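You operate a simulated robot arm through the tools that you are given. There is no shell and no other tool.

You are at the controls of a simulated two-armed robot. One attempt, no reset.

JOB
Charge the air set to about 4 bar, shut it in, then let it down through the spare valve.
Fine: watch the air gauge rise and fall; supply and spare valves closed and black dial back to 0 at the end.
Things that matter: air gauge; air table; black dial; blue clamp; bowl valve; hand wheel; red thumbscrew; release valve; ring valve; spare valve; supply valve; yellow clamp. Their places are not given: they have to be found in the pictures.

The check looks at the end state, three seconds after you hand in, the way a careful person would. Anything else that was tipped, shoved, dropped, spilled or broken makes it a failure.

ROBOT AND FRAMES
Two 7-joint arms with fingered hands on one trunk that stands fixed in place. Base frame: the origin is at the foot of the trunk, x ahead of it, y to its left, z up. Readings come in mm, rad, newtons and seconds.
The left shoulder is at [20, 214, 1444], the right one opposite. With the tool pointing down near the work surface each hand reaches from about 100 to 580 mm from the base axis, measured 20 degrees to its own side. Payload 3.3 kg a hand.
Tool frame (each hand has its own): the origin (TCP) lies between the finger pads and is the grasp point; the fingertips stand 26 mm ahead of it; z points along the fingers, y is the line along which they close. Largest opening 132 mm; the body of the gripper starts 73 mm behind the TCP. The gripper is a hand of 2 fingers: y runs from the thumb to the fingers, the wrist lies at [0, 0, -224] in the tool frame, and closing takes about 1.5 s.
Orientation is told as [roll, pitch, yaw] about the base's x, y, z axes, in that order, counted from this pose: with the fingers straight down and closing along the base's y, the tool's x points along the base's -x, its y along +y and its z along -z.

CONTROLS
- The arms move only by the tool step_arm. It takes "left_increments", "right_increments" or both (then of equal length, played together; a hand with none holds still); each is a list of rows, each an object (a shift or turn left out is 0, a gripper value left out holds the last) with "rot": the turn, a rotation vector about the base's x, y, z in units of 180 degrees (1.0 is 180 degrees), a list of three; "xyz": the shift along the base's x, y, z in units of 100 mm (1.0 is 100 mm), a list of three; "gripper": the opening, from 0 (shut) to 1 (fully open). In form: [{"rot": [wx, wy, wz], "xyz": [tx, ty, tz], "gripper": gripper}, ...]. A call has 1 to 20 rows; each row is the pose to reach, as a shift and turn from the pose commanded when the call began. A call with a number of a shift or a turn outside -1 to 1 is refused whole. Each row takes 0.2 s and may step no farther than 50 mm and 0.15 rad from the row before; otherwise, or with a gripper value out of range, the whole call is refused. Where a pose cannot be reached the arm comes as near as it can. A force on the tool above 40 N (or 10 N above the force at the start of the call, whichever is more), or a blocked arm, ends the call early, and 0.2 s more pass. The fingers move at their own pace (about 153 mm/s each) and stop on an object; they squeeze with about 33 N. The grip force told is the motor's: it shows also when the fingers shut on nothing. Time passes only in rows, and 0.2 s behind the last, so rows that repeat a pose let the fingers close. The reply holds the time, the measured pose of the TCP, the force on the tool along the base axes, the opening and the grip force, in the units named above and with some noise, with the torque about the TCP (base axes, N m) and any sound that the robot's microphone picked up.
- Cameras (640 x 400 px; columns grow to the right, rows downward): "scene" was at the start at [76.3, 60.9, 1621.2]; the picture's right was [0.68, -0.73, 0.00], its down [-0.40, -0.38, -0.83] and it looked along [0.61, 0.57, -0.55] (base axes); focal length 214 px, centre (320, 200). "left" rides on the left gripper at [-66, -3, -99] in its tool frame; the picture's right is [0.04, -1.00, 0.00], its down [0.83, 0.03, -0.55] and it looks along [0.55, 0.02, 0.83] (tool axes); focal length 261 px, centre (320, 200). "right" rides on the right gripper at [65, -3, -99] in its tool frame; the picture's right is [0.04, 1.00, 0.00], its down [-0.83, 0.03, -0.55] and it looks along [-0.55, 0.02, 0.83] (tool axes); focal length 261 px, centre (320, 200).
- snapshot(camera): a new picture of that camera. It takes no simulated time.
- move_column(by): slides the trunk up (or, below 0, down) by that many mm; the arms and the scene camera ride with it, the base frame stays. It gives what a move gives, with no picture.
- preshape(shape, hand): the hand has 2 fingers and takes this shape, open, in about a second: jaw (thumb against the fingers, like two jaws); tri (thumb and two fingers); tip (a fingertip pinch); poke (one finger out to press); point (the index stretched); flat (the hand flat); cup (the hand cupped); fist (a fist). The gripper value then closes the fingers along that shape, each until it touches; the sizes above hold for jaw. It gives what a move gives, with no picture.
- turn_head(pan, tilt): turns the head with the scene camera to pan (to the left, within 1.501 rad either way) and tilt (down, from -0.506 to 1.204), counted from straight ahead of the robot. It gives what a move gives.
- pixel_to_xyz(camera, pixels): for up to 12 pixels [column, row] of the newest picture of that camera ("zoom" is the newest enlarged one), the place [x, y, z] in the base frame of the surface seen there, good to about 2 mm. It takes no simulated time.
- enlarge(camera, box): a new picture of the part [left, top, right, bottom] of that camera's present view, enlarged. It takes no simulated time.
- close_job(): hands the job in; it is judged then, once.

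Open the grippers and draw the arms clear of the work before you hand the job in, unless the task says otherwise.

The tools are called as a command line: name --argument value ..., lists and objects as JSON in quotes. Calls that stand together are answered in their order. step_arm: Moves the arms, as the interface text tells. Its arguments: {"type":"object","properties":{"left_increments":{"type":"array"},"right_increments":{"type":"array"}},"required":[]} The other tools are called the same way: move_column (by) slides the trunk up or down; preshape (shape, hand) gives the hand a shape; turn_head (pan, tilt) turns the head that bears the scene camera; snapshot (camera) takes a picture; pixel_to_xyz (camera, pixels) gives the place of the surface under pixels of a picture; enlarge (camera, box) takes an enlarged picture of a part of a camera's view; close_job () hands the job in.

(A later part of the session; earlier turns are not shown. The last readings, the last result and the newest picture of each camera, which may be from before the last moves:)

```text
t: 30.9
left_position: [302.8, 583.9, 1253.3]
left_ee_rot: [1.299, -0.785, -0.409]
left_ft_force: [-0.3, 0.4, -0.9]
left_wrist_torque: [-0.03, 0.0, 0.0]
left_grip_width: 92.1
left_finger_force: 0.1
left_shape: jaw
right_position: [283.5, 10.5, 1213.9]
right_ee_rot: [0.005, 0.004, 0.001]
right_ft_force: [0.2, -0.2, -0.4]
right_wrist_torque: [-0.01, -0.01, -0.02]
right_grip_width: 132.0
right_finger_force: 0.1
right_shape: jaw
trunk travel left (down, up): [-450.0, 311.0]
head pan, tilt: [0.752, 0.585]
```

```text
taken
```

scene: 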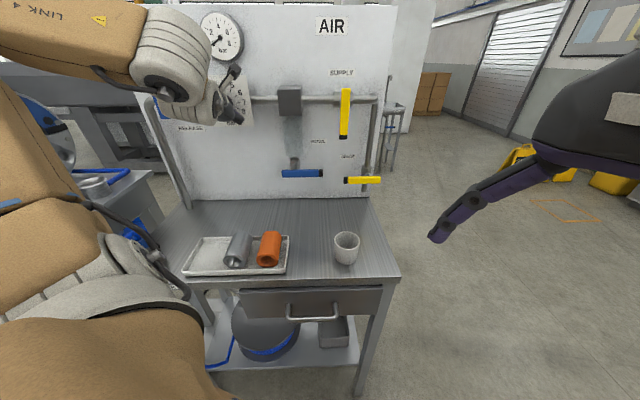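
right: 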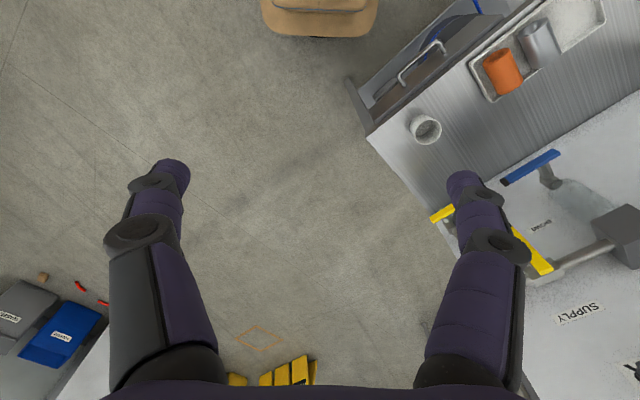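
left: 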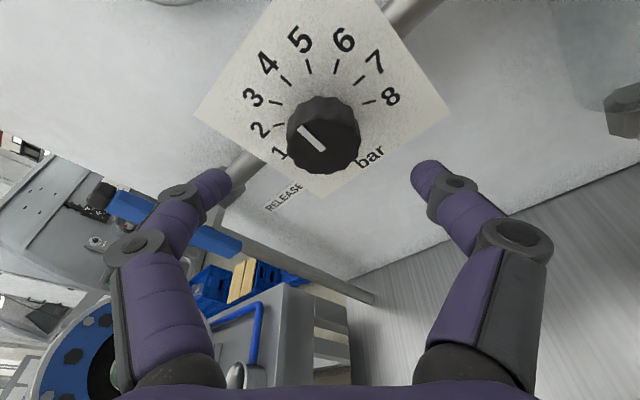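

The dial stays on 4 after release. Before moving over, I measure the grey block and the supply lever from the scene view.

enlarge --camera "scene" --box '[260, 60, 400, 200]'

pixel_to_xyz --camera "scene" --pixels '[[289, 100], [280, 100], [298, 100], [345, 92], [345, 110], [345, 135], [350, 110], [341, 110], [350, 180], [378, 180], [364, 176], [300, 173]]'

```text
2.86 times, centred on (330, 130) of scene
```

zoom: 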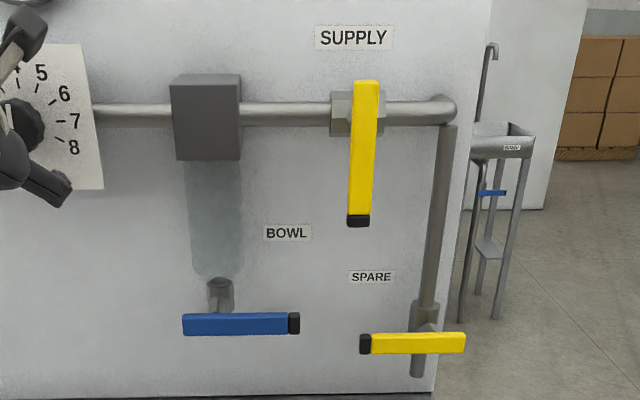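

```text
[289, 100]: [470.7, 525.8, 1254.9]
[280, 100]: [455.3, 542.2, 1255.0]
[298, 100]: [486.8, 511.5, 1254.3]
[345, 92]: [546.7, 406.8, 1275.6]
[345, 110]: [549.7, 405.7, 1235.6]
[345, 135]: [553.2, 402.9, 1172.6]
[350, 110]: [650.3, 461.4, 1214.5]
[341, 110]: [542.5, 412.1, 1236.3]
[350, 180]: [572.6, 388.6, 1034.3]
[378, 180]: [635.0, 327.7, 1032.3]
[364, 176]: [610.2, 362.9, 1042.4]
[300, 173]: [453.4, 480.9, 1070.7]
```

The block front is only 80 mm off the panel, and the supply lever pivots at z≈1250 with its tip at z≈1161, s=101. I untwist the hand and carry it along the panel toward the supply lever at about 170 mm standoff.

step_arm --left_increments '[{"rot": [-0.0288, -0.0288, 0], "xyz": [0.08, -0.13, 0.0]}, {"rot": [-0.0576, -0.0576, 0], "xyz": [0.2, -0.28, 0.0]}, {"rot": [-0.0864, -0.0864, 0], "xyz": [0.34, -0.45, -0.03]}, {"rot": [-0.1152, -0.1152, 0], "xyz": [0.48, -0.61, -0.06]}, {"rot": [-0.144, -0.144, 0], "xyz": [0.62, -0.78, -0.1]}, {"rot": [-0.1728, -0.1728, 0], "xyz": [0.77, -0.94, -0.13]}]'

```text
t: 32.3
left_position: [381.2, 506.2, 1242.3]
left_ee_rot: [-0.087, -1.304, 0.868]
left_ft_force: [0.2, -0.6, -0.7]
left_wrist_torque: [0.01, 0.02, 0.0]
left_grip_width: 91.9
left_finger_force: 0.0
left_shape: jaw
left hand out of reach, approached as far as the arm can: row 3, 4, 5, 6
right_position: [283.9, 10.0, 1212.5]
right_ee_rot: [0.002, 0.005, 0.0]
right_ft_force: [-0.8, 0.2, -0.7]
right_wrist_torque: [-0.01, 0.0, -0.02]
right_grip_width: 131.7
right_finger_force: 0.0
right_shape: jaw
trunk travel left (down, up): [-450.0, 311.0]
head pan, tilt: [0.752, 0.585]
```

Stopped slightly short at (381,506,1242), 157 mm off the panel. I turn the heading 15° to the right while continuing toward the supply lever.

step_arm --left_increments "[{\"rot\": [0, 0, -0.03], \"xyz\": [0.05, -0.12, -0.02]}, {\"rot\": [0, 0, -0.06], \"xyz\": [0.2, -0.3, -0.06]}, {\"rot\": [0, 0, -0.0833], \"xyz\": [0.35, -0.48, -0.1]}, {\"rot\": [0, 0, -0.0833], \"xyz\": [0.5, -0.65, -0.15]}], \"right_increments\": []}"

```text
refused: the rows could not be read
```

The empty right-hand list was refused, so I resend the move with the left rows only.

step_arm --left_increments '[{"rot": [0, 0, -0.03], "xyz": [0.05, -0.12, -0.02]}, {"rot": [0, 0, -0.06], "xyz": [0.2, -0.3, -0.06]}, {"rot": [0, 0, -0.0833], "xyz": [0.35, -0.48, -0.1]}, {"rot": [0, 0, -0.0833], "xyz": [0.5, -0.65, -0.15]}]'

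```text
t: 33.3
left_position: [432.5, 440.4, 1227.9]
left_ee_rot: [-0.072, -1.306, 0.594]
left_ft_force: [-0.2, 0.3, -1.0]
left_wrist_torque: [-0.02, -0.01, 0.0]
left_grip_width: 92.1
left_finger_force: 0.0
left_shape: jaw
right_position: [286.0, 8.4, 1212.2]
right_ee_rot: [0.003, 0.005, 0.001]
right_ft_force: [0.6, -0.3, 0.4]
right_wrist_torque: [0.01, -0.01, -0.01]
right_grip_width: 131.7
right_finger_force: 0.1
right_shape: jaw
trunk travel left (down, up): [-450.0, 311.0]
head pan, tilt: [0.752, 0.585]
```

Reached freely with heading about 30°. I move on to the standoff in front of the supply lever and narrow the fingers to about 53 mm to straddle it.

step_arm --left_increments '[{"xyz": [0.14, -0.17, -0.05], "gripper": 0.4}, {"xyz": [0.28, -0.34, -0.1]}, {"xyz": [0.42, -0.51, -0.15]}, {"xyz": [0.555, -0.684, -0.2]}, {"xyz": [0.555, -0.684, -0.2]}]'

snapshot --camera "left"

snapshot --camera "scene"

```text
t: 34.5
left_position: [493.8, 408.3, 1216.3]
left_ee_rot: [-0.079, -1.305, 0.597]
left_ft_force: [-0.2, 0.4, -0.5]
left_wrist_torque: [0.01, 0.0, 0.01]
left_grip_width: 52.9
left_finger_force: 0.0
left_shape: jaw
left hand out of reach, approached as far as the arm can: row 2, 3, 4, 5
right_position: [283.8, 9.7, 1212.9]
right_ee_rot: [0.002, 0.003, 0.0]
right_ft_force: [-0.7, 0.2, -0.8]
right_wrist_torque: [-0.04, 0.02, 0.01]
right_grip_width: 131.6
right_finger_force: 0.0
right_shape: jaw
trunk travel left (down, up): [-450.0, 311.0]
head pan, tilt: [0.752, 0.585]
```

```text
taken
```

left: 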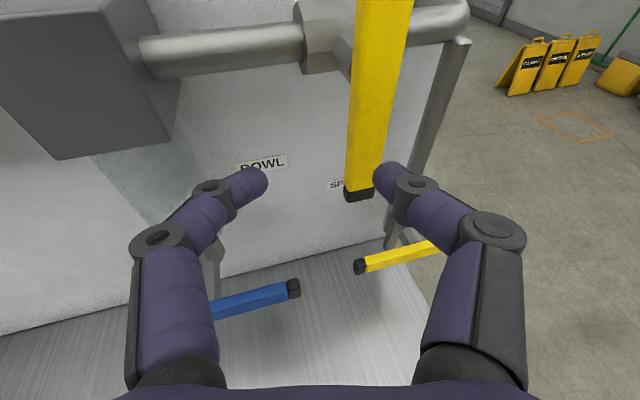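

```text
taken
```

scene: 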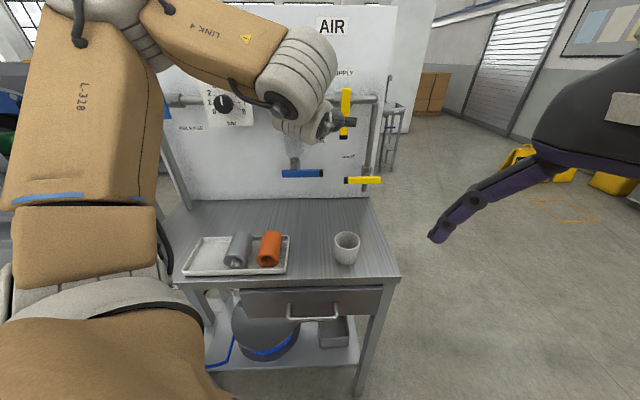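

The reach limit shows the heading must be nearer 18° here. I turn another 12° right and centre the open fingers on the lever tip, which is seen at (360,190).

step_arm --left_increments '[{"rot": [0, 0, -0.033], "xyz": [0.0, -0.05, -0.04]}, {"rot": [0, 0, -0.0667], "xyz": [0.02, -0.12, -0.09]}, {"rot": [0, 0, -0.0667], "xyz": [0.03, -0.18, -0.13]}]'

snapshot --camera "left"

```text
t: 35.3
left_position: [496.1, 389.9, 1202.6]
left_ee_rot: [-0.067, -1.307, 0.382]
left_ft_force: [0.3, -0.7, 0.1]
left_wrist_torque: [0.04, -0.01, -0.01]
left_grip_width: 53.3
left_finger_force: 0.3
left_shape: jaw
right_position: [283.8, 8.9, 1212.1]
right_ee_rot: [0.003, 0.005, -0.001]
right_ft_force: [0.8, 0.1, -0.1]
right_wrist_torque: [0.02, 0.0, -0.02]
right_grip_width: 131.9
right_finger_force: 0.1
right_shape: jaw
trunk travel left (down, up): [-450.0, 311.0]
head pan, tilt: [0.752, 0.585]
```

```text
taken
```

left: 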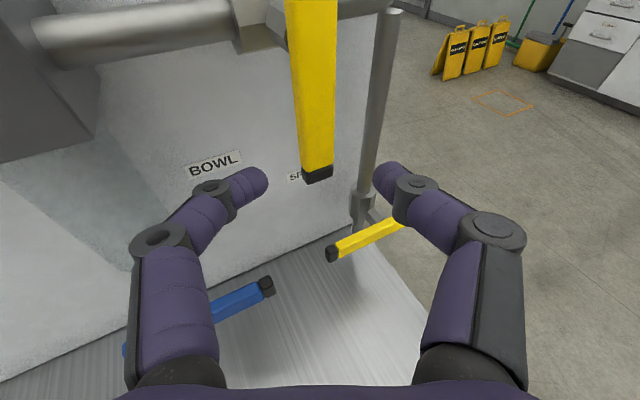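

The lever tip is centred between the fingers at (317,175). I measure it and then slide forward so the fingers straddle it.

pixel_to_xyz --camera "left" --pixels '[[317, 177], [305, 170], [328, 168], [296, 120], [330, 120], [312, 60], [260, 28], [315, 20]]'

step_arm --left_increments '[{"xyz": [0.18, 0.06, -0.05]}, {"xyz": [0.36, 0.12, -0.1]}, {"xyz": [0.52, 0.17, -0.145]}]'

snapshot --camera "left"

```text
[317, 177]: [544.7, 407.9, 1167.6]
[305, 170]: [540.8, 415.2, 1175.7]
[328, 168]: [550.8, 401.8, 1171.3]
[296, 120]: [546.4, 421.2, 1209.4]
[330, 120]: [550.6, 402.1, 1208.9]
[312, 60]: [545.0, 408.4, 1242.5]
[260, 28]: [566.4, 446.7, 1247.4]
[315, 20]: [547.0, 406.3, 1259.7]
```

```text
t: 36.1
left_position: [548.3, 407.7, 1187.3]
left_ee_rot: [-0.077, -1.307, 0.387]
left_ft_force: [0.0, 0.2, 0.5]
left_wrist_torque: [-0.03, 0.02, -0.03]
left_grip_width: 53.1
left_finger_force: 0.0
left_shape: jaw
right_position: [285.1, 9.6, 1212.9]
right_ee_rot: [0.003, 0.005, 0.001]
right_ft_force: [0.6, -0.2, -1.4]
right_wrist_torque: [0.0, -0.04, 0.01]
right_grip_width: 132.2
right_finger_force: 0.1
right_shape: jaw
trunk travel left (down, up): [-450.0, 311.0]
head pan, tilt: [0.752, 0.585]
```

```text
taken
```

left: 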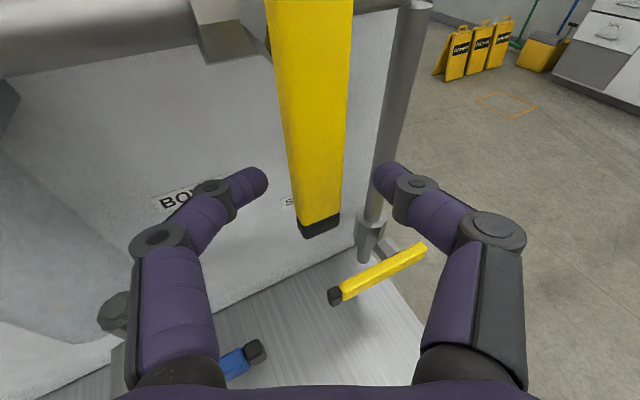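

The fingers straddle the lever without touching. I test the leftward direction first with a small push of the right finger, watching the force.

step_arm --left_increments '[{"xyz": [-0.06, 0.06, 0]}, {"xyz": [-0.11, 0.11, 0]}, {"xyz": [-0.15, 0.15, 0]}, {"xyz": [-0.18, 0.18, 0]}]'

snapshot --camera "left"

```text
t: 37.1
left_position: [530.3, 424.3, 1187.4]
left_ee_rot: [-0.075, -1.307, 0.388]
left_ft_force: [3.5, -1.9, 1.4]
left_wrist_torque: [-0.01, -0.04, 0.09]
left_grip_width: 56.3
left_finger_force: 0.1
left_shape: jaw
right_position: [283.7, 10.0, 1213.9]
right_ee_rot: [0.003, 0.003, -0.001]
right_ft_force: [0.0, -0.2, -0.2]
right_wrist_torque: [-0.03, -0.01, 0.0]
right_grip_width: 131.9
right_finger_force: 0.0
right_shape: jaw
trunk travel left (down, up): [-450.0, 311.0]
head pan, tilt: [0.752, 0.585]
```

```text
taken
```

left: 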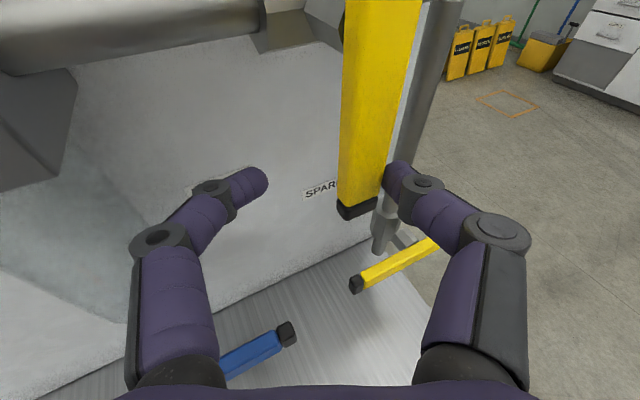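

The right finger now touches the lever with about 4 N. I push another 10 mm left to see whether it turns.

step_arm --left_increments '[{"xyz": [-0.035, 0.035, 0]}, {"xyz": [-0.07, 0.07, 0.0]}]'

snapshot --camera "left"

```text
t: 37.7
left_position: [522.7, 430.4, 1187.3]
left_ee_rot: [-0.073, -1.306, 0.382]
left_ft_force: [4.0, -8.1, 0.6]
left_wrist_torque: [-0.05, 0.02, -0.13]
left_grip_width: 64.6
left_finger_force: 0.0
left_shape: jaw
right_position: [284.2, 8.3, 1212.8]
right_ee_rot: [0.004, 0.004, 0.001]
right_ft_force: [0.0, 0.3, 0.1]
right_wrist_torque: [0.02, 0.01, 0.03]
right_grip_width: 131.9
right_finger_force: 0.0
right_shape: jaw
trunk travel left (down, up): [-450.0, 311.0]
head pan, tilt: [0.752, 0.585]
```

```text
taken
```

left: 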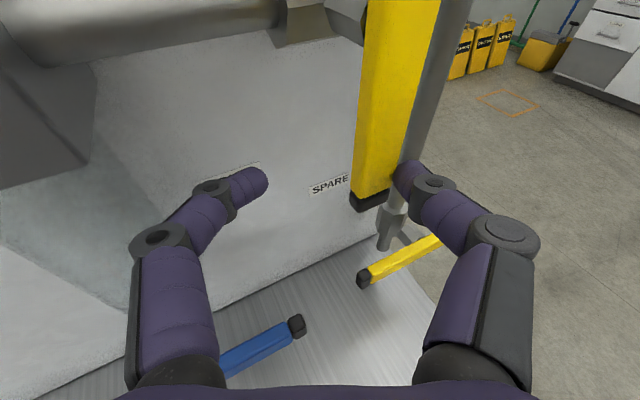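

The lever did not turn; the finger just gave way a little at 9 N. I test the other direction by moving right so the left finger pushes.

step_arm --left_increments '[{"xyz": [0.09, -0.09, 0]}, {"xyz": [0.18, -0.18, 0]}, {"xyz": [0.27, -0.27, 0]}, {"xyz": [0.33, -0.33, 0]}, {"xyz": [0.38, -0.38, 0]}]'

snapshot --camera "left"

```text
t: 38.9
left_position: [560.3, 393.5, 1186.9]
left_ee_rot: [-0.076, -1.308, 0.388]
left_ft_force: [-0.1, 0.1, 0.9]
left_wrist_torque: [-0.02, -0.04, 0.0]
left_grip_width: 52.9
left_finger_force: 0.0
left_shape: jaw
right_position: [283.6, 9.3, 1213.7]
right_ee_rot: [0.002, 0.005, 0.0]
right_ft_force: [0.6, -0.3, 0.0]
right_wrist_torque: [0.02, -0.03, -0.02]
right_grip_width: 131.8
right_finger_force: 0.1
right_shape: jaw
trunk travel left (down, up): [-450.0, 311.0]
head pan, tilt: [0.752, 0.585]
```

```text
taken
```

left: 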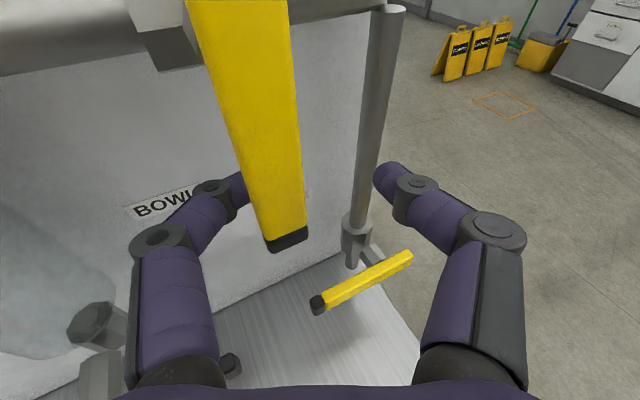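

The left finger is just reaching the lever, with no force yet. I push another 15 mm to the right.

step_arm --left_increments '[{"xyz": [0.04, -0.04, 0]}, {"xyz": [0.08, -0.08, 0]}, {"xyz": [0.115, -0.115, 0]}]'

snapshot --camera "left"

```text
t: 39.7
left_position: [572.6, 383.2, 1186.9]
left_ee_rot: [-0.073, -1.307, 0.386]
left_ft_force: [-1.7, 1.9, 0.2]
left_wrist_torque: [0.0, 0.04, 0.02]
left_grip_width: 55.1
left_finger_force: 0.1
left_shape: jaw
right_position: [283.5, 10.4, 1213.6]
right_ee_rot: [0.001, 0.004, 0.0]
right_ft_force: [-0.6, -0.5, 0.5]
right_wrist_torque: [0.03, 0.02, 0.02]
right_grip_width: 131.9
right_finger_force: 0.0
right_shape: jaw
trunk travel left (down, up): [-450.0, 311.0]
head pan, tilt: [0.752, 0.585]
```

```text
taken
```

left: 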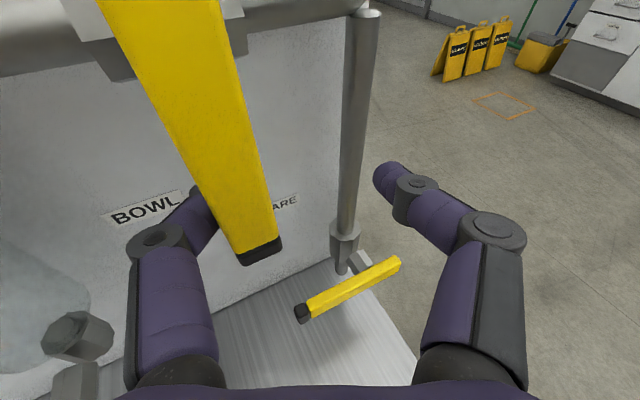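

The lever looks more slanted now with only about 2.5 N. I measure it to see whether it has actually turned.

pixel_to_xyz --camera "left" --pixels '[[262, 250], [245, 240], [278, 238], [215, 130], [190, 60], [150, 5]]'

step_arm --left_increments '[{"xyz": [0.04, -0.04, 0]}, {"xyz": [0.08, -0.08, 0.01]}]'

snapshot --camera "left"

```text
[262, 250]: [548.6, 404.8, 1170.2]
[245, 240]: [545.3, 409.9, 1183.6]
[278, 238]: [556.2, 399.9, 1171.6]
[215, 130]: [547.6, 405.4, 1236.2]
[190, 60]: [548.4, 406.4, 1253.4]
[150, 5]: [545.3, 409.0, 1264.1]
```

```text
t: 40.3
left_position: [579.9, 375.3, 1187.6]
left_ee_rot: [-0.075, -1.306, 0.389]
left_ft_force: [-2.4, 1.8, -1.8]
left_wrist_torque: [-0.12, -0.07, -0.03]
left_grip_width: 56.5
left_finger_force: 0.0
left_shape: jaw
right_position: [283.1, 10.4, 1213.3]
right_ee_rot: [0.001, 0.005, 0.0]
right_ft_force: [-0.6, -0.1, 0.4]
right_wrist_torque: [0.04, -0.02, 0.01]
right_grip_width: 132.0
right_finger_force: 0.0
right_shape: jaw
trunk travel left (down, up): [-450.0, 311.0]
head pan, tilt: [0.752, 0.585]
```

```text
taken
```

left: 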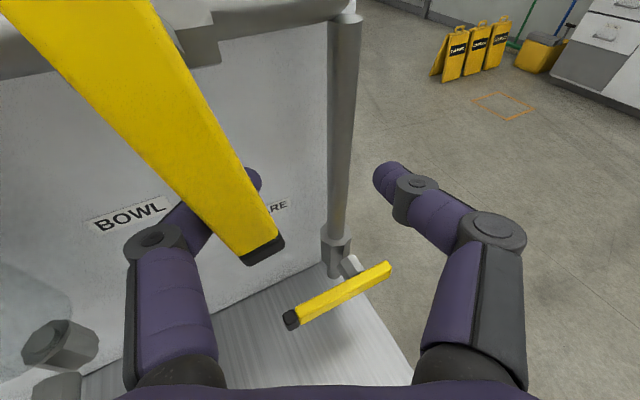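

The lever is turning: opening is toward the right (anticlockwise), at only about 3 N. I carry on along the arc around the pivot, easing out a little so the left finger stays clear of the pipe.

step_arm --left_increments '[{"xyz": [0.066, -0.08, 0.035]}, {"xyz": [0.132, -0.16, 0.075]}, {"xyz": [0.19, -0.23, 0.15]}, {"xyz": [0.242, -0.298, 0.235]}]'

snapshot --camera "left"

```text
t: 41.3
left_position: [605.9, 345.1, 1209.7]
left_ee_rot: [-0.08, -1.304, 0.394]
left_ft_force: [3.0, 2.6, -6.6]
left_wrist_torque: [-0.34, -0.17, -0.19]
left_grip_width: 55.0
left_finger_force: 0.0
left_shape: jaw
right_position: [283.6, 10.2, 1211.3]
right_ee_rot: [0.002, 0.005, 0.001]
right_ft_force: [0.7, 0.2, -0.6]
right_wrist_torque: [-0.04, -0.03, 0.0]
right_grip_width: 132.1
right_finger_force: 0.0
right_shape: jaw
trunk travel left (down, up): [-450.0, 311.0]
head pan, tilt: [0.752, 0.585]
```

```text
taken
```

left: 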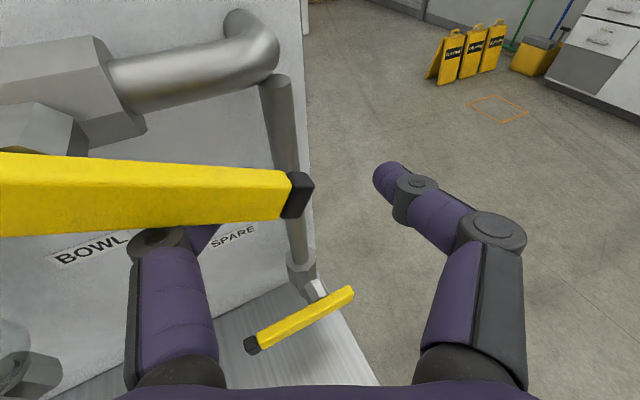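

The lever is now close to horizontal. I measure its two ends to get its angle.

pixel_to_xyz --camera "left" --pixels '[[297, 195], [270, 192], [150, 190], [60, 192], [10, 190]]'

snapshot --camera "scene"

```text
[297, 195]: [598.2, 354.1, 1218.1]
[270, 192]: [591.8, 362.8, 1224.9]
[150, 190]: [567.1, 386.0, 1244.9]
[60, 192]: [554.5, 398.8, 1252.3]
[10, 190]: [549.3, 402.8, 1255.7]
```

```text
taken
```

scene: 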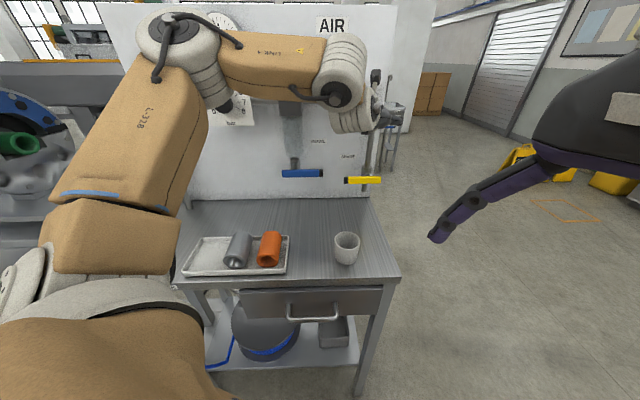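

The lever is at about 61° of its 90°. I push on upward along the arc.

step_arm --left_increments '[{"xyz": [0.02, -0.02, 0.08]}, {"xyz": [0.035, -0.035, 0.16]}, {"xyz": [0.04, -0.04, 0.22]}]'

snapshot --camera "left"

```text
t: 42.1
left_position: [609.8, 340.4, 1227.9]
left_ee_rot: [-0.067, -1.297, 0.38]
left_ft_force: [-6.3, -7.3, -31.0]
left_wrist_torque: [-1.24, -1.31, 0.55]
left_grip_width: 49.9
left_finger_force: 0.0
left_shape: jaw
right_position: [284.9, 9.6, 1213.4]
right_ee_rot: [0.003, 0.003, 0.0]
right_ft_force: [0.4, 1.1, 0.1]
right_wrist_torque: [-0.02, -0.01, 0.02]
right_grip_width: 131.8
right_finger_force: 0.0
right_shape: jaw
trunk travel left (down, up): [-450.0, 311.0]
head pan, tilt: [0.752, 0.585]
```

```text
taken
```

left: 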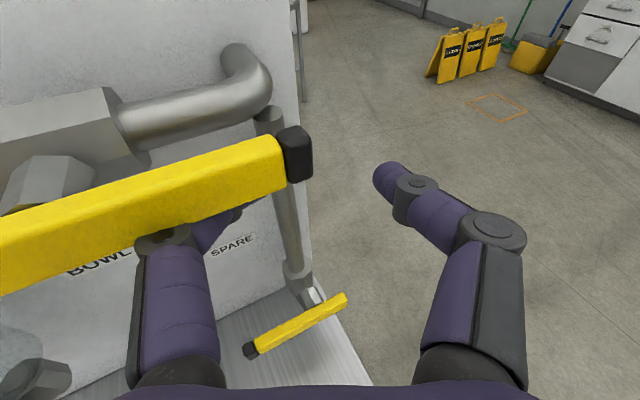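

The vertical force jumped to 31 N and the lever looks parallel to the pipe, so it may be at its stop. I measure it before pushing more.

pixel_to_xyz --camera "left" --pixels '[[293, 155], [262, 160], [200, 178], [100, 212], [30, 240], [200, 100]]'

enlarge --camera "scene" --box '[180, 0, 400, 140]'

```text
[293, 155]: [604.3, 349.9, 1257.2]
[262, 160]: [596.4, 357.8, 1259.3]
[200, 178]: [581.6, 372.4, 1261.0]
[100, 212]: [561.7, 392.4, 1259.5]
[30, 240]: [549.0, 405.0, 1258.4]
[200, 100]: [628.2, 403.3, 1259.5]
```

```text
2.86 times, centred on (290, 70) of scene
```

zoom: 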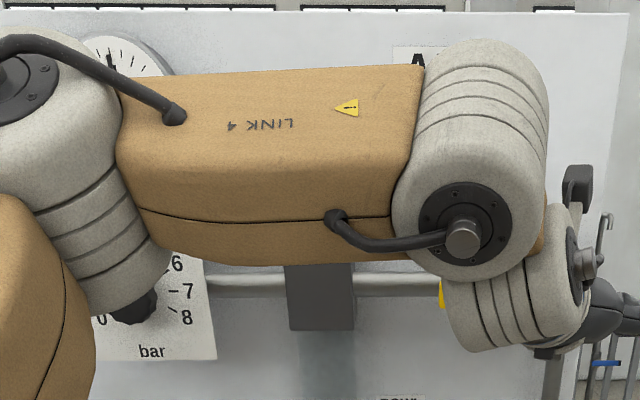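

The lever is horizontal along its whole length (z≈1259), so the supply is open, and the gauge needle at (112,62) in the zoom seems to point up. I ease the push off by 8 mm and zoom in on the gauge.

step_arm --left_increments '[{"xyz": [0, 0, -0.04]}, {"xyz": [0, 0, -0.1]}]'

enlarge --camera "scene" --box '[190, 0, 260, 50]'

```text
t: 42.7
left_position: [608.8, 341.0, 1227.1]
left_ee_rot: [-0.08, -1.313, 0.393]
left_ft_force: [1.6, -2.9, -1.6]
left_wrist_torque: [-0.04, -0.09, 0.09]
left_grip_width: 50.3
left_finger_force: 0.1
left_shape: jaw
right_position: [284.1, 9.7, 1213.5]
right_ee_rot: [0.003, 0.004, 0.0]
right_ft_force: [0.0, 0.0, -0.1]
right_wrist_torque: [0.0, 0.02, 0.02]
right_grip_width: 131.8
right_finger_force: 0.1
right_shape: jaw
trunk travel left (down, up): [-450.0, 311.0]
head pan, tilt: [0.752, 0.585]
```

```text
8.00 times, centred on (225, 25) of scene
```

zoom: 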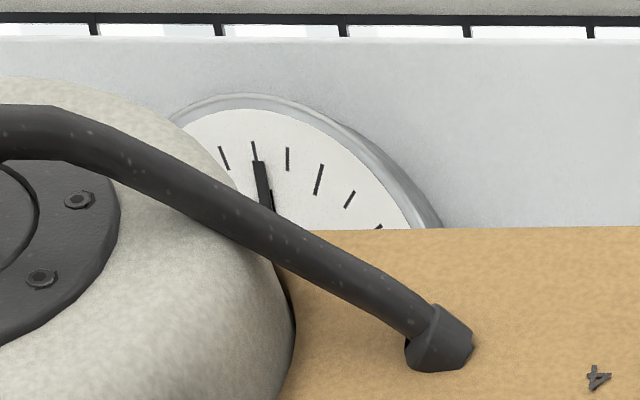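

The needle is clearly up from zero but partly hidden by the forearm cable. I withdraw the hand horizontally from under the lever and then back along the way, so the scene camera can read the gauge.

step_arm --left_increments '[{"xyz": [-0.15, -0.05, -0.02]}, {"xyz": [-0.35, -0.11, -0.02]}, {"xyz": [-0.6, -0.18, 0]}, {"xyz": [-0.8, -0.1, 0]}, {"xyz": [-0.95, 0.1, 0]}]'

snapshot --camera "scene"

snapshot --camera "left"

```text
t: 43.9
left_position: [513.4, 351.7, 1223.3]
left_ee_rot: [-0.079, -1.305, 0.392]
left_ft_force: [0.6, -0.1, 0.3]
left_wrist_torque: [-0.02, -0.03, 0.0]
left_grip_width: 52.7
left_finger_force: 0.0
left_shape: jaw
right_position: [282.6, 10.9, 1213.0]
right_ee_rot: [0.0, 0.002, -0.002]
right_ft_force: [0.3, 0.4, -0.6]
right_wrist_torque: [-0.01, -0.02, -0.01]
right_grip_width: 131.7
right_finger_force: 0.0
right_shape: jaw
trunk travel left (down, up): [-450.0, 311.0]
head pan, tilt: [0.752, 0.585]
```

```text
taken
```

scene: 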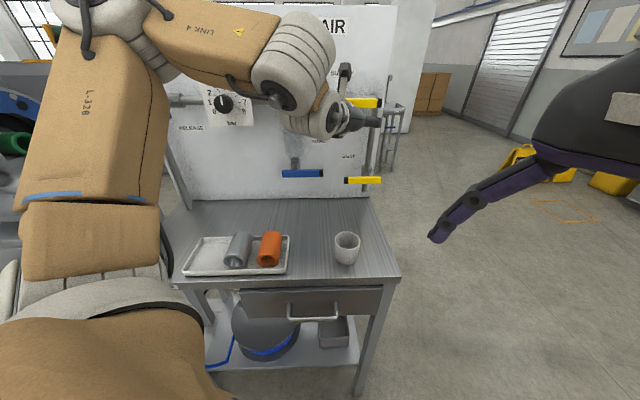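

```text
taken
```

left: 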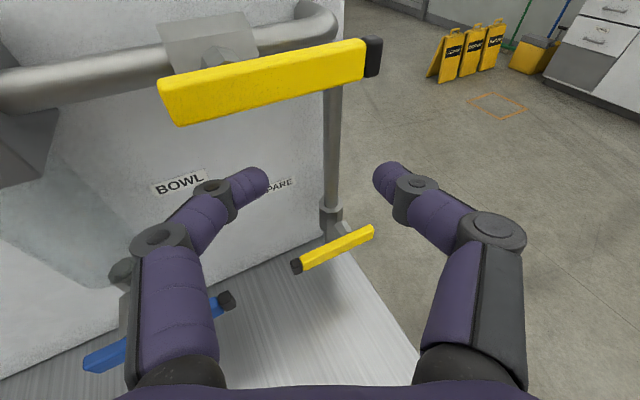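

The supply lever is horizontal (open), but the forearm hides the gauge. I swing the left hand back toward the dial side so the scene camera can see the gauge.

step_arm --left_increments '[{"rot": [0, 0, 0.03], "xyz": [-0.27, 0.3, 0]}, {"rot": [0, 0, 0.0667], "xyz": [-0.54, 0.6, 0.02]}, {"rot": [0, 0, 0.0667], "xyz": [-0.81, 0.9, 0.05]}]'

step_arm --left_increments '[{"rot": [0, 0, 0.03], "xyz": [-0.25, 0.3, 0.05]}, {"rot": [0, 0, 0.06], "xyz": [-0.5, 0.6, 0.15]}, {"rot": [0, 0, 0.0833], "xyz": [-0.75, 0.9, 0.25]}, {"rot": [0, 0, 0.0833], "xyz": [-0.9, 1.0, 0.35]}]'

snapshot --camera "scene"

```text
t: 44.7
left_position: [430.8, 441.4, 1228.3]
left_ee_rot: [-0.081, -1.305, 0.602]
left_ft_force: [-0.2, 0.2, 0.5]
left_wrist_torque: [-0.01, -0.02, -0.04]
left_grip_width: 52.8
left_finger_force: 0.1
left_shape: jaw
right_position: [283.3, 11.5, 1212.7]
right_ee_rot: [0.001, 0.004, -0.001]
right_ft_force: [-0.8, -0.2, -0.8]
right_wrist_torque: [0.0, 0.0, -0.03]
right_grip_width: 132.2
right_finger_force: 0.0
right_shape: jaw
trunk travel left (down, up): [-450.0, 311.0]
head pan, tilt: [0.752, 0.585]
```

```text
t: 45.7
left_position: [341.4, 541.6, 1263.8]
left_ee_rot: [-0.075, -1.307, 0.859]
left_ft_force: [0.0, -0.2, -0.3]
left_wrist_torque: [-0.01, -0.02, 0.03]
left_grip_width: 52.8
left_finger_force: 0.0
left_shape: jaw
right_position: [282.4, 9.2, 1212.5]
right_ee_rot: [0.0, 0.002, 0.0]
right_ft_force: [-0.1, -0.6, 0.3]
right_wrist_torque: [-0.02, 0.0, 0.01]
right_grip_width: 132.1
right_finger_force: 0.1
right_shape: jaw
trunk travel left (down, up): [-450.0, 311.0]
head pan, tilt: [0.752, 0.585]
```

```text
taken
```

scene: 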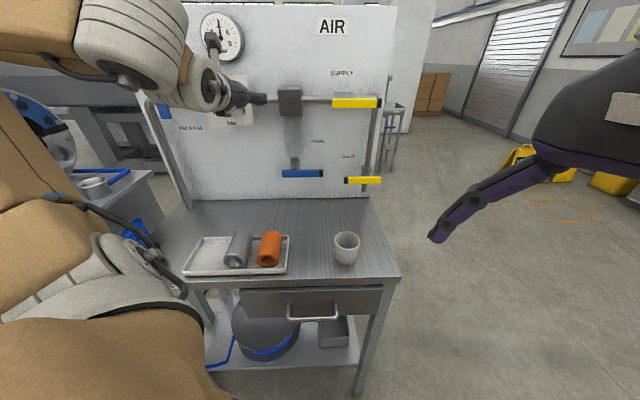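

The gauge is visible at (222,36). I zoom in on it and the supply lever.

enlarge --camera "scene" --box '[190, 0, 260, 70]'

enlarge --camera "scene" --box '[260, 60, 400, 200]'

```text
5.71 times, centred on (225, 35) of scene
```

zoom: 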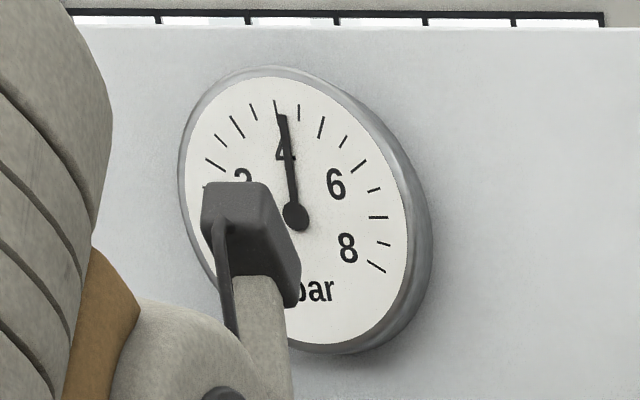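

```text
2.86 times, centred on (330, 130) of scene
```

zoom: 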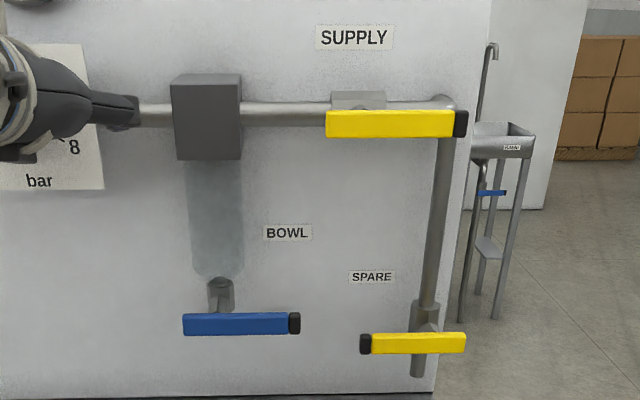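

The gauge needle stands at 4 bar with the supply open. Next I shut it in: I close the fingers into a stick and bring the hand back toward the supply lever.

step_arm --left_increments '[{"rot": [0, 0, -0.03], "xyz": [0.22, -0.25, 0.0], "gripper": 0}, {"rot": [0, 0, -0.06], "xyz": [0.45, -0.5, 0.0], "gripper": 0}, {"rot": [0, 0, -0.0833], "xyz": [0.68, -0.75, 0.0], "gripper": 0}, {"rot": [0, 0, -0.0833], "xyz": [0.9, -1.0, 0.0], "gripper": 0}]'

step_arm --left_increments '[{"rot": [0, 0, -0.035], "xyz": [0.25, -0.25, 0.08], "gripper": 0}, {"rot": [0, 0, -0.0667], "xyz": [0.5, -0.55, 0.2], "gripper": 0}, {"rot": [0, 0, -0.0667], "xyz": [0.75, -0.8, 0.3], "gripper": 0}, {"rot": [0, 0, -0.0667], "xyz": [0.95, -0.98, 0.35], "gripper": 0}]'

snapshot --camera "left"

```text
t: 46.7
left_position: [434.4, 439.9, 1263.1]
left_ee_rot: [-0.073, -1.309, 0.596]
left_ft_force: [0.8, 0.4, 0.2]
left_wrist_torque: [-0.01, 0.03, -0.02]
left_grip_width: 0.1
left_finger_force: 33.0
left_shape: jaw
right_position: [284.7, 7.8, 1212.5]
right_ee_rot: [0.004, 0.007, 0.0]
right_ft_force: [0.3, -0.1, -0.7]
right_wrist_torque: [0.02, 0.06, -0.02]
right_grip_width: 131.9
right_finger_force: 0.2
right_shape: jaw
trunk travel left (down, up): [-450.0, 311.0]
head pan, tilt: [0.752, 0.585]
```

```text
t: 47.7
left_position: [528.6, 342.4, 1298.7]
left_ee_rot: [-0.076, -1.306, 0.389]
left_ft_force: [-1.3, -0.4, -1.1]
left_wrist_torque: [0.01, -0.03, 0.03]
left_grip_width: 0.0
left_finger_force: 33.0
left_shape: jaw
right_position: [284.1, 9.4, 1212.8]
right_ee_rot: [0.002, 0.006, 0.0]
right_ft_force: [-0.1, 0.1, -0.2]
right_wrist_torque: [0.01, -0.01, 0.02]
right_grip_width: 131.9
right_finger_force: 0.1
right_shape: jaw
trunk travel left (down, up): [-450.0, 311.0]
head pan, tilt: [0.752, 0.585]
```

```text
taken
```

left: 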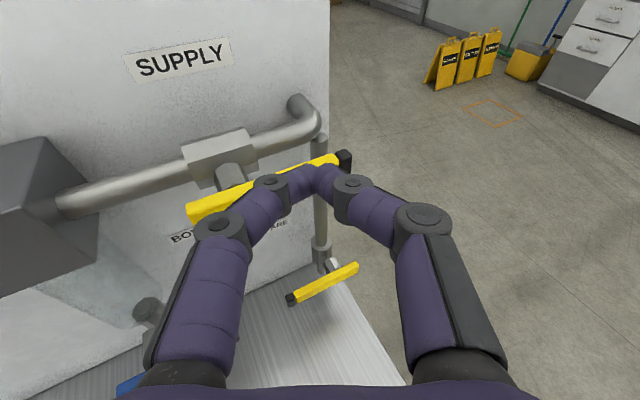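

The closed fingers are poised above and in front of the open lever. I move forward over the lever near its tip.

step_arm --left_increments '[{"xyz": [0.2, 0.06, -0.03]}, {"xyz": [0.4, 0.12, -0.07]}, {"xyz": [0.6, 0.175, -0.12]}]'

snapshot --camera "left"

```text
t: 48.5
left_position: [587.9, 361.0, 1286.1]
left_ee_rot: [-0.072, -1.305, 0.386]
left_ft_force: [0.1, 0.5, -0.5]
left_wrist_torque: [0.02, -0.03, 0.01]
left_grip_width: 0.0
left_finger_force: 33.6
left_shape: jaw
right_position: [284.6, 10.3, 1213.4]
right_ee_rot: [0.002, 0.005, -0.001]
right_ft_force: [0.3, -0.5, -0.4]
right_wrist_torque: [0.01, 0.02, -0.01]
right_grip_width: 132.0
right_finger_force: 0.1
right_shape: jaw
trunk travel left (down, up): [-450.0, 311.0]
head pan, tilt: [0.752, 0.585]
```

```text
taken
```

left: 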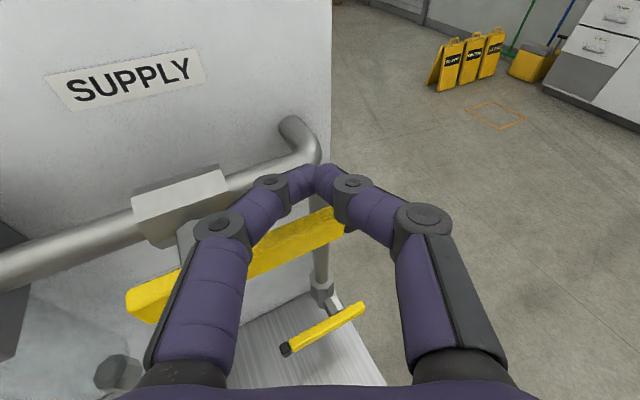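

The fingertips are over the lever near its tip with no contact yet. I push down along the arc and check partway.

step_arm --left_increments '[{"xyz": [0.007, -0.007, -0.13]}, {"xyz": [0.033, -0.033, -0.23]}, {"xyz": [0.035, -0.035, -0.34]}, {"xyz": [0.033, -0.033, -0.45]}]'

snapshot --camera "left"

```text
t: 49.5
left_position: [590.5, 355.6, 1243.1]
left_ee_rot: [-0.073, -1.309, 0.385]
left_ft_force: [-0.2, -5.4, 5.9]
left_wrist_torque: [0.16, 0.16, 0.17]
left_grip_width: 0.0
left_finger_force: 33.2
left_shape: jaw
right_position: [282.9, 8.3, 1212.5]
right_ee_rot: [0.003, 0.003, 0.002]
right_ft_force: [-0.1, -0.2, -0.1]
right_wrist_torque: [0.03, -0.02, 0.0]
right_grip_width: 132.0
right_finger_force: 0.0
right_shape: jaw
trunk travel left (down, up): [-450.0, 311.0]
head pan, tilt: [0.752, 0.585]
```

```text
taken
```

left: 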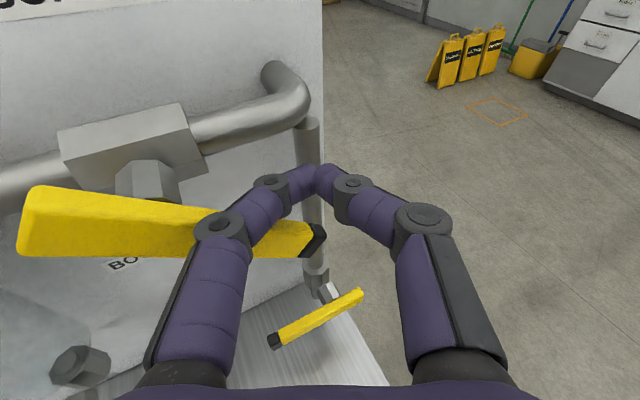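

The lever is coming down with about 8 N. I continue along the arc, swinging left as it nears vertical.

step_arm --left_increments '[{"xyz": [-0.02, 0.02, -0.12]}, {"xyz": [-0.064, 0.064, -0.24]}, {"xyz": [-0.113, 0.113, -0.345]}, {"xyz": [-0.177, 0.177, -0.43]}, {"xyz": [-0.23, 0.23, -0.48]}]'

snapshot --camera "left"

```text
t: 50.7
left_position: [568.7, 372.8, 1196.8]
left_ee_rot: [-0.082, -1.313, 0.387]
left_ft_force: [1.2, -31.9, 7.3]
left_wrist_torque: [0.25, 0.09, 0.42]
left_grip_width: 0.0
left_finger_force: 32.9
left_shape: jaw
right_position: [283.4, 3.4, 1212.7]
right_ee_rot: [0.006, 0.003, -0.001]
right_ft_force: [0.3, 0.3, 0.5]
right_wrist_torque: [0.02, -0.01, 0.01]
right_grip_width: 131.9
right_finger_force: 0.1
right_shape: jaw
trunk travel left (down, up): [-450.0, 311.0]
head pan, tilt: [0.752, 0.585]
```

```text
taken
```

left: 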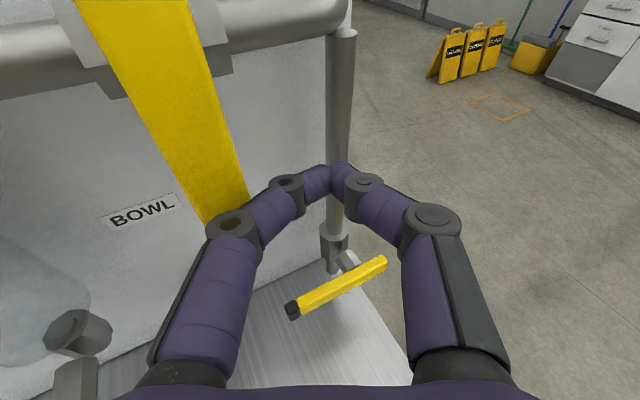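

The force rose to 32 N, so the lever may be at its closed stop or a knuckle is pressing on it. I measure the lever's lean.

pixel_to_xyz --camera "left" --pixels '[[205, 190], [170, 110], [130, 30], [110, 5], [210, 215], [235, 195]]'

enlarge --camera "scene" --box '[260, 60, 400, 200]'

```text
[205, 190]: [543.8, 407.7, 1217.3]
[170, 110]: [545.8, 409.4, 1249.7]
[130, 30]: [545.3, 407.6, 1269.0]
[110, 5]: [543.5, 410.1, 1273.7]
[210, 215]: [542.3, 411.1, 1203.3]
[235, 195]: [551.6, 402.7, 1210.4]
```

```text
2.86 times, centred on (330, 130) of scene
```

zoom: 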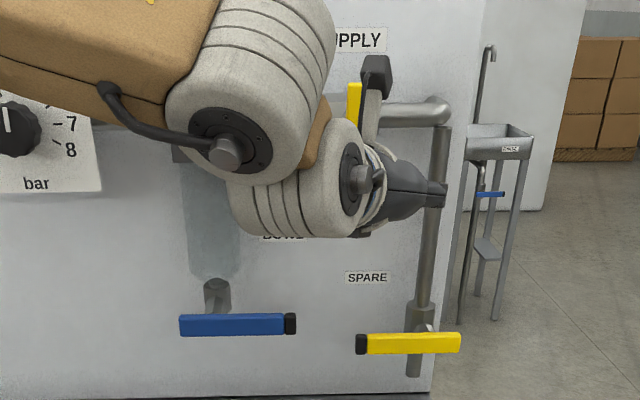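

The lever is vertical again (s≈97 all along), so the supply is closed. I back off to the right, then withdraw from the panel.

step_arm --left_increments '[{"xyz": [0.08, -0.12, 0]}, {"xyz": [0.05, -0.22, 0]}, {"xyz": [-0.15, -0.3, 0.03]}, {"xyz": [-0.4, -0.33, 0.05]}, {"xyz": [-0.6, -0.35, 0.05]}]'

snapshot --camera "left"

snapshot --camera "scene"

```text
t: 51.9
left_position: [509.4, 346.0, 1198.4]
left_ee_rot: [-0.078, -1.308, 0.391]
left_ft_force: [-0.6, 1.3, -0.1]
left_wrist_torque: [0.02, 0.0, -0.01]
left_grip_width: 0.1
left_finger_force: 33.3
left_shape: jaw
right_position: [283.2, 9.5, 1213.6]
right_ee_rot: [0.002, 0.003, 0.0]
right_ft_force: [0.3, 0.0, 0.0]
right_wrist_torque: [0.02, 0.01, 0.02]
right_grip_width: 131.8
right_finger_force: 0.0
right_shape: jaw
trunk travel left (down, up): [-450.0, 311.0]
head pan, tilt: [0.752, 0.585]
```

```text
taken
```

left: 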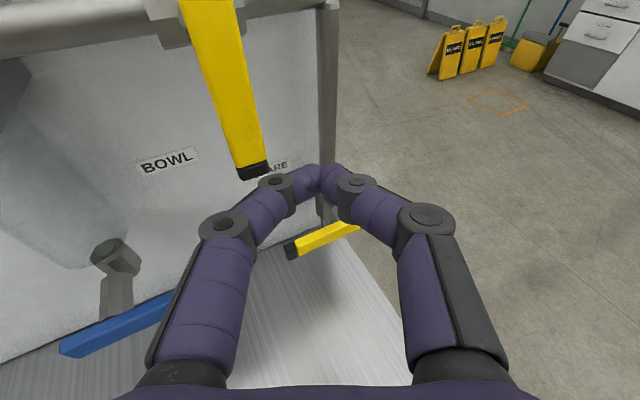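

```text
taken
```

scene: 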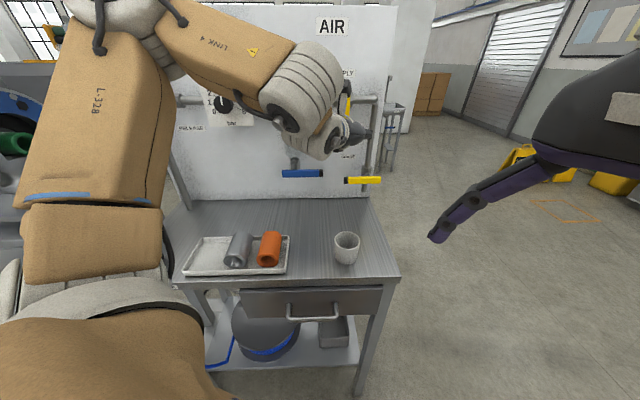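

The supply lever hangs vertical (closed). I swing the left hand back partway to check that the gauge holds at 4.

step_arm --left_increments '[{"rot": [0, 0, 0.03], "xyz": [-0.27, 0.3, 0.1]}, {"rot": [0, 0, 0.0667], "xyz": [-0.54, 0.6, 0.2]}, {"rot": [0, 0, 0.0667], "xyz": [-0.81, 0.9, 0.3]}]'

step_arm --left_increments '[{"rot": [0, 0, 0.03], "xyz": [-0.22, 0.27, 0.05]}, {"rot": [0, 0, 0.06], "xyz": [-0.45, 0.53, 0.15]}, {"rot": [0, 0, 0.0833], "xyz": [-0.65, 0.8, 0.25]}]'

enlarge --camera "scene" --box '[180, 0, 400, 140]'

```text
t: 52.7
left_position: [426.2, 437.4, 1228.8]
left_ee_rot: [-0.08, -1.308, 0.603]
left_ft_force: [-0.1, 0.2, -0.3]
left_wrist_torque: [0.01, -0.04, -0.04]
left_grip_width: 0.0
left_finger_force: 33.4
left_shape: jaw
left hand out of reach, approached as far as the arm can: row 2
right_position: [281.9, 10.8, 1212.8]
right_ee_rot: [0.001, 0.003, 0.002]
right_ft_force: [-0.7, 0.6, -0.3]
right_wrist_torque: [-0.02, -0.03, -0.01]
right_grip_width: 131.8
right_finger_force: 0.1
right_shape: jaw
trunk travel left (down, up): [-450.0, 311.0]
head pan, tilt: [0.752, 0.585]
```

```text
t: 53.5
left_position: [362.6, 515.7, 1253.2]
left_ee_rot: [-0.078, -1.307, 0.864]
left_ft_force: [0.0, -0.5, -0.1]
left_wrist_torque: [-0.03, 0.0, -0.02]
left_grip_width: 0.0
left_finger_force: 33.2
left_shape: jaw
right_position: [282.6, 9.9, 1213.3]
right_ee_rot: [0.003, 0.004, 0.001]
right_ft_force: [0.0, -0.1, -0.7]
right_wrist_torque: [-0.03, 0.01, -0.01]
right_grip_width: 132.0
right_finger_force: 0.0
right_shape: jaw
trunk travel left (down, up): [-450.0, 311.0]
head pan, tilt: [0.752, 0.585]
```

```text
2.86 times, centred on (290, 70) of scene
```

zoom: 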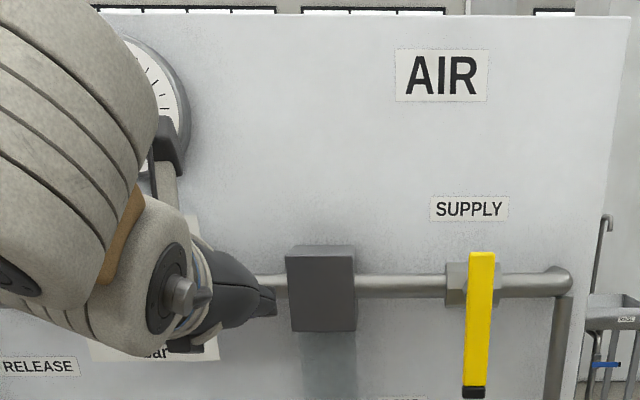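

The supply lever is cleanly vertical; the gauge is still mostly hidden. I move a little farther left.

step_arm --left_increments '[{"xyz": [-0.25, 0.28, 0.12]}, {"xyz": [-0.45, 0.52, 0.3]}]'

enlarge --camera "scene" --box '[180, 0, 400, 140]'

enlarge --camera "scene" --box '[190, 0, 260, 70]'

```text
t: 54.1
left_position: [316.4, 567.3, 1283.4]
left_ee_rot: [-0.073, -1.307, 0.853]
left_ft_force: [0.3, -0.6, 0.8]
left_wrist_torque: [0.0, 0.0, 0.01]
left_grip_width: 0.0
left_finger_force: 32.8
left_shape: jaw
right_position: [283.9, 9.1, 1212.3]
right_ee_rot: [0.002, 0.003, 0.001]
right_ft_force: [0.1, 0.0, -0.4]
right_wrist_torque: [0.01, -0.02, -0.01]
right_grip_width: 132.1
right_finger_force: 0.1
right_shape: jaw
trunk travel left (down, up): [-450.0, 311.0]
head pan, tilt: [0.752, 0.585]
```

```text
2.86 times, centred on (290, 70) of scene
```

zoom: 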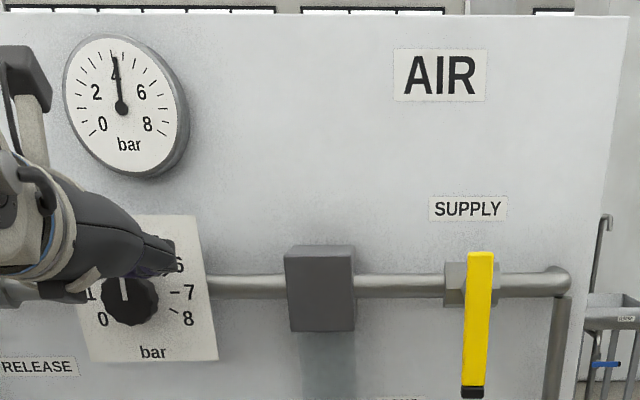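

```text
5.71 times, centred on (225, 35) of scene
```

zoom: 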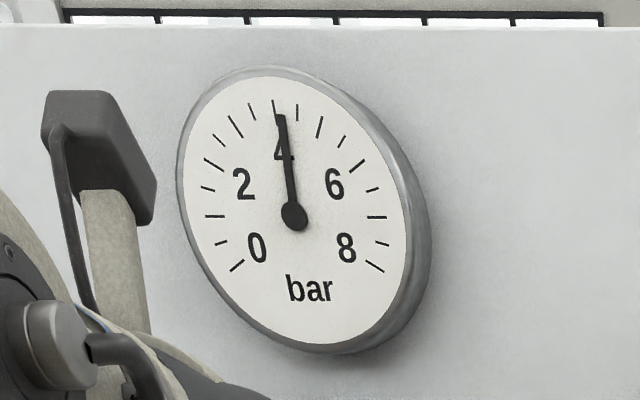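

The gauge holds at 4 bar with the supply shut, so the set is shut in. Before going to the spare valve I measure the white cup at (347,245) and the spare lever for clearance.

snapshot --camera "scene"

pixel_to_xyz --camera "scene" --pixels '[[347, 262], [347, 252], [336, 240], [359, 240], [347, 233], [269, 250], [346, 181], [360, 181], [380, 181], [367, 174], [369, 150], [364, 190]]'

```text
taken
```

scene: 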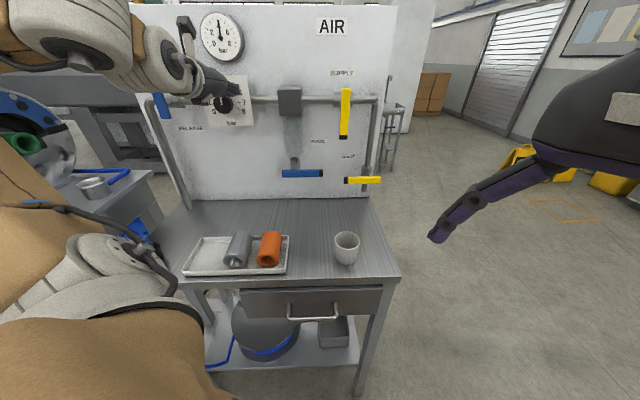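

```text
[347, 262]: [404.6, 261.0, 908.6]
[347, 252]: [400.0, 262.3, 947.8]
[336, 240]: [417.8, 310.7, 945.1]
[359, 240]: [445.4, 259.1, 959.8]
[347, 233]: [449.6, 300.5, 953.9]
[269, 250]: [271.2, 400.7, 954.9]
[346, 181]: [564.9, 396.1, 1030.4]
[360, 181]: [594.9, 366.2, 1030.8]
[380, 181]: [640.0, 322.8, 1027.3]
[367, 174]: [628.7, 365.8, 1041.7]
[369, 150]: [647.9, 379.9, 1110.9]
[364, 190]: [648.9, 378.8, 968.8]
```

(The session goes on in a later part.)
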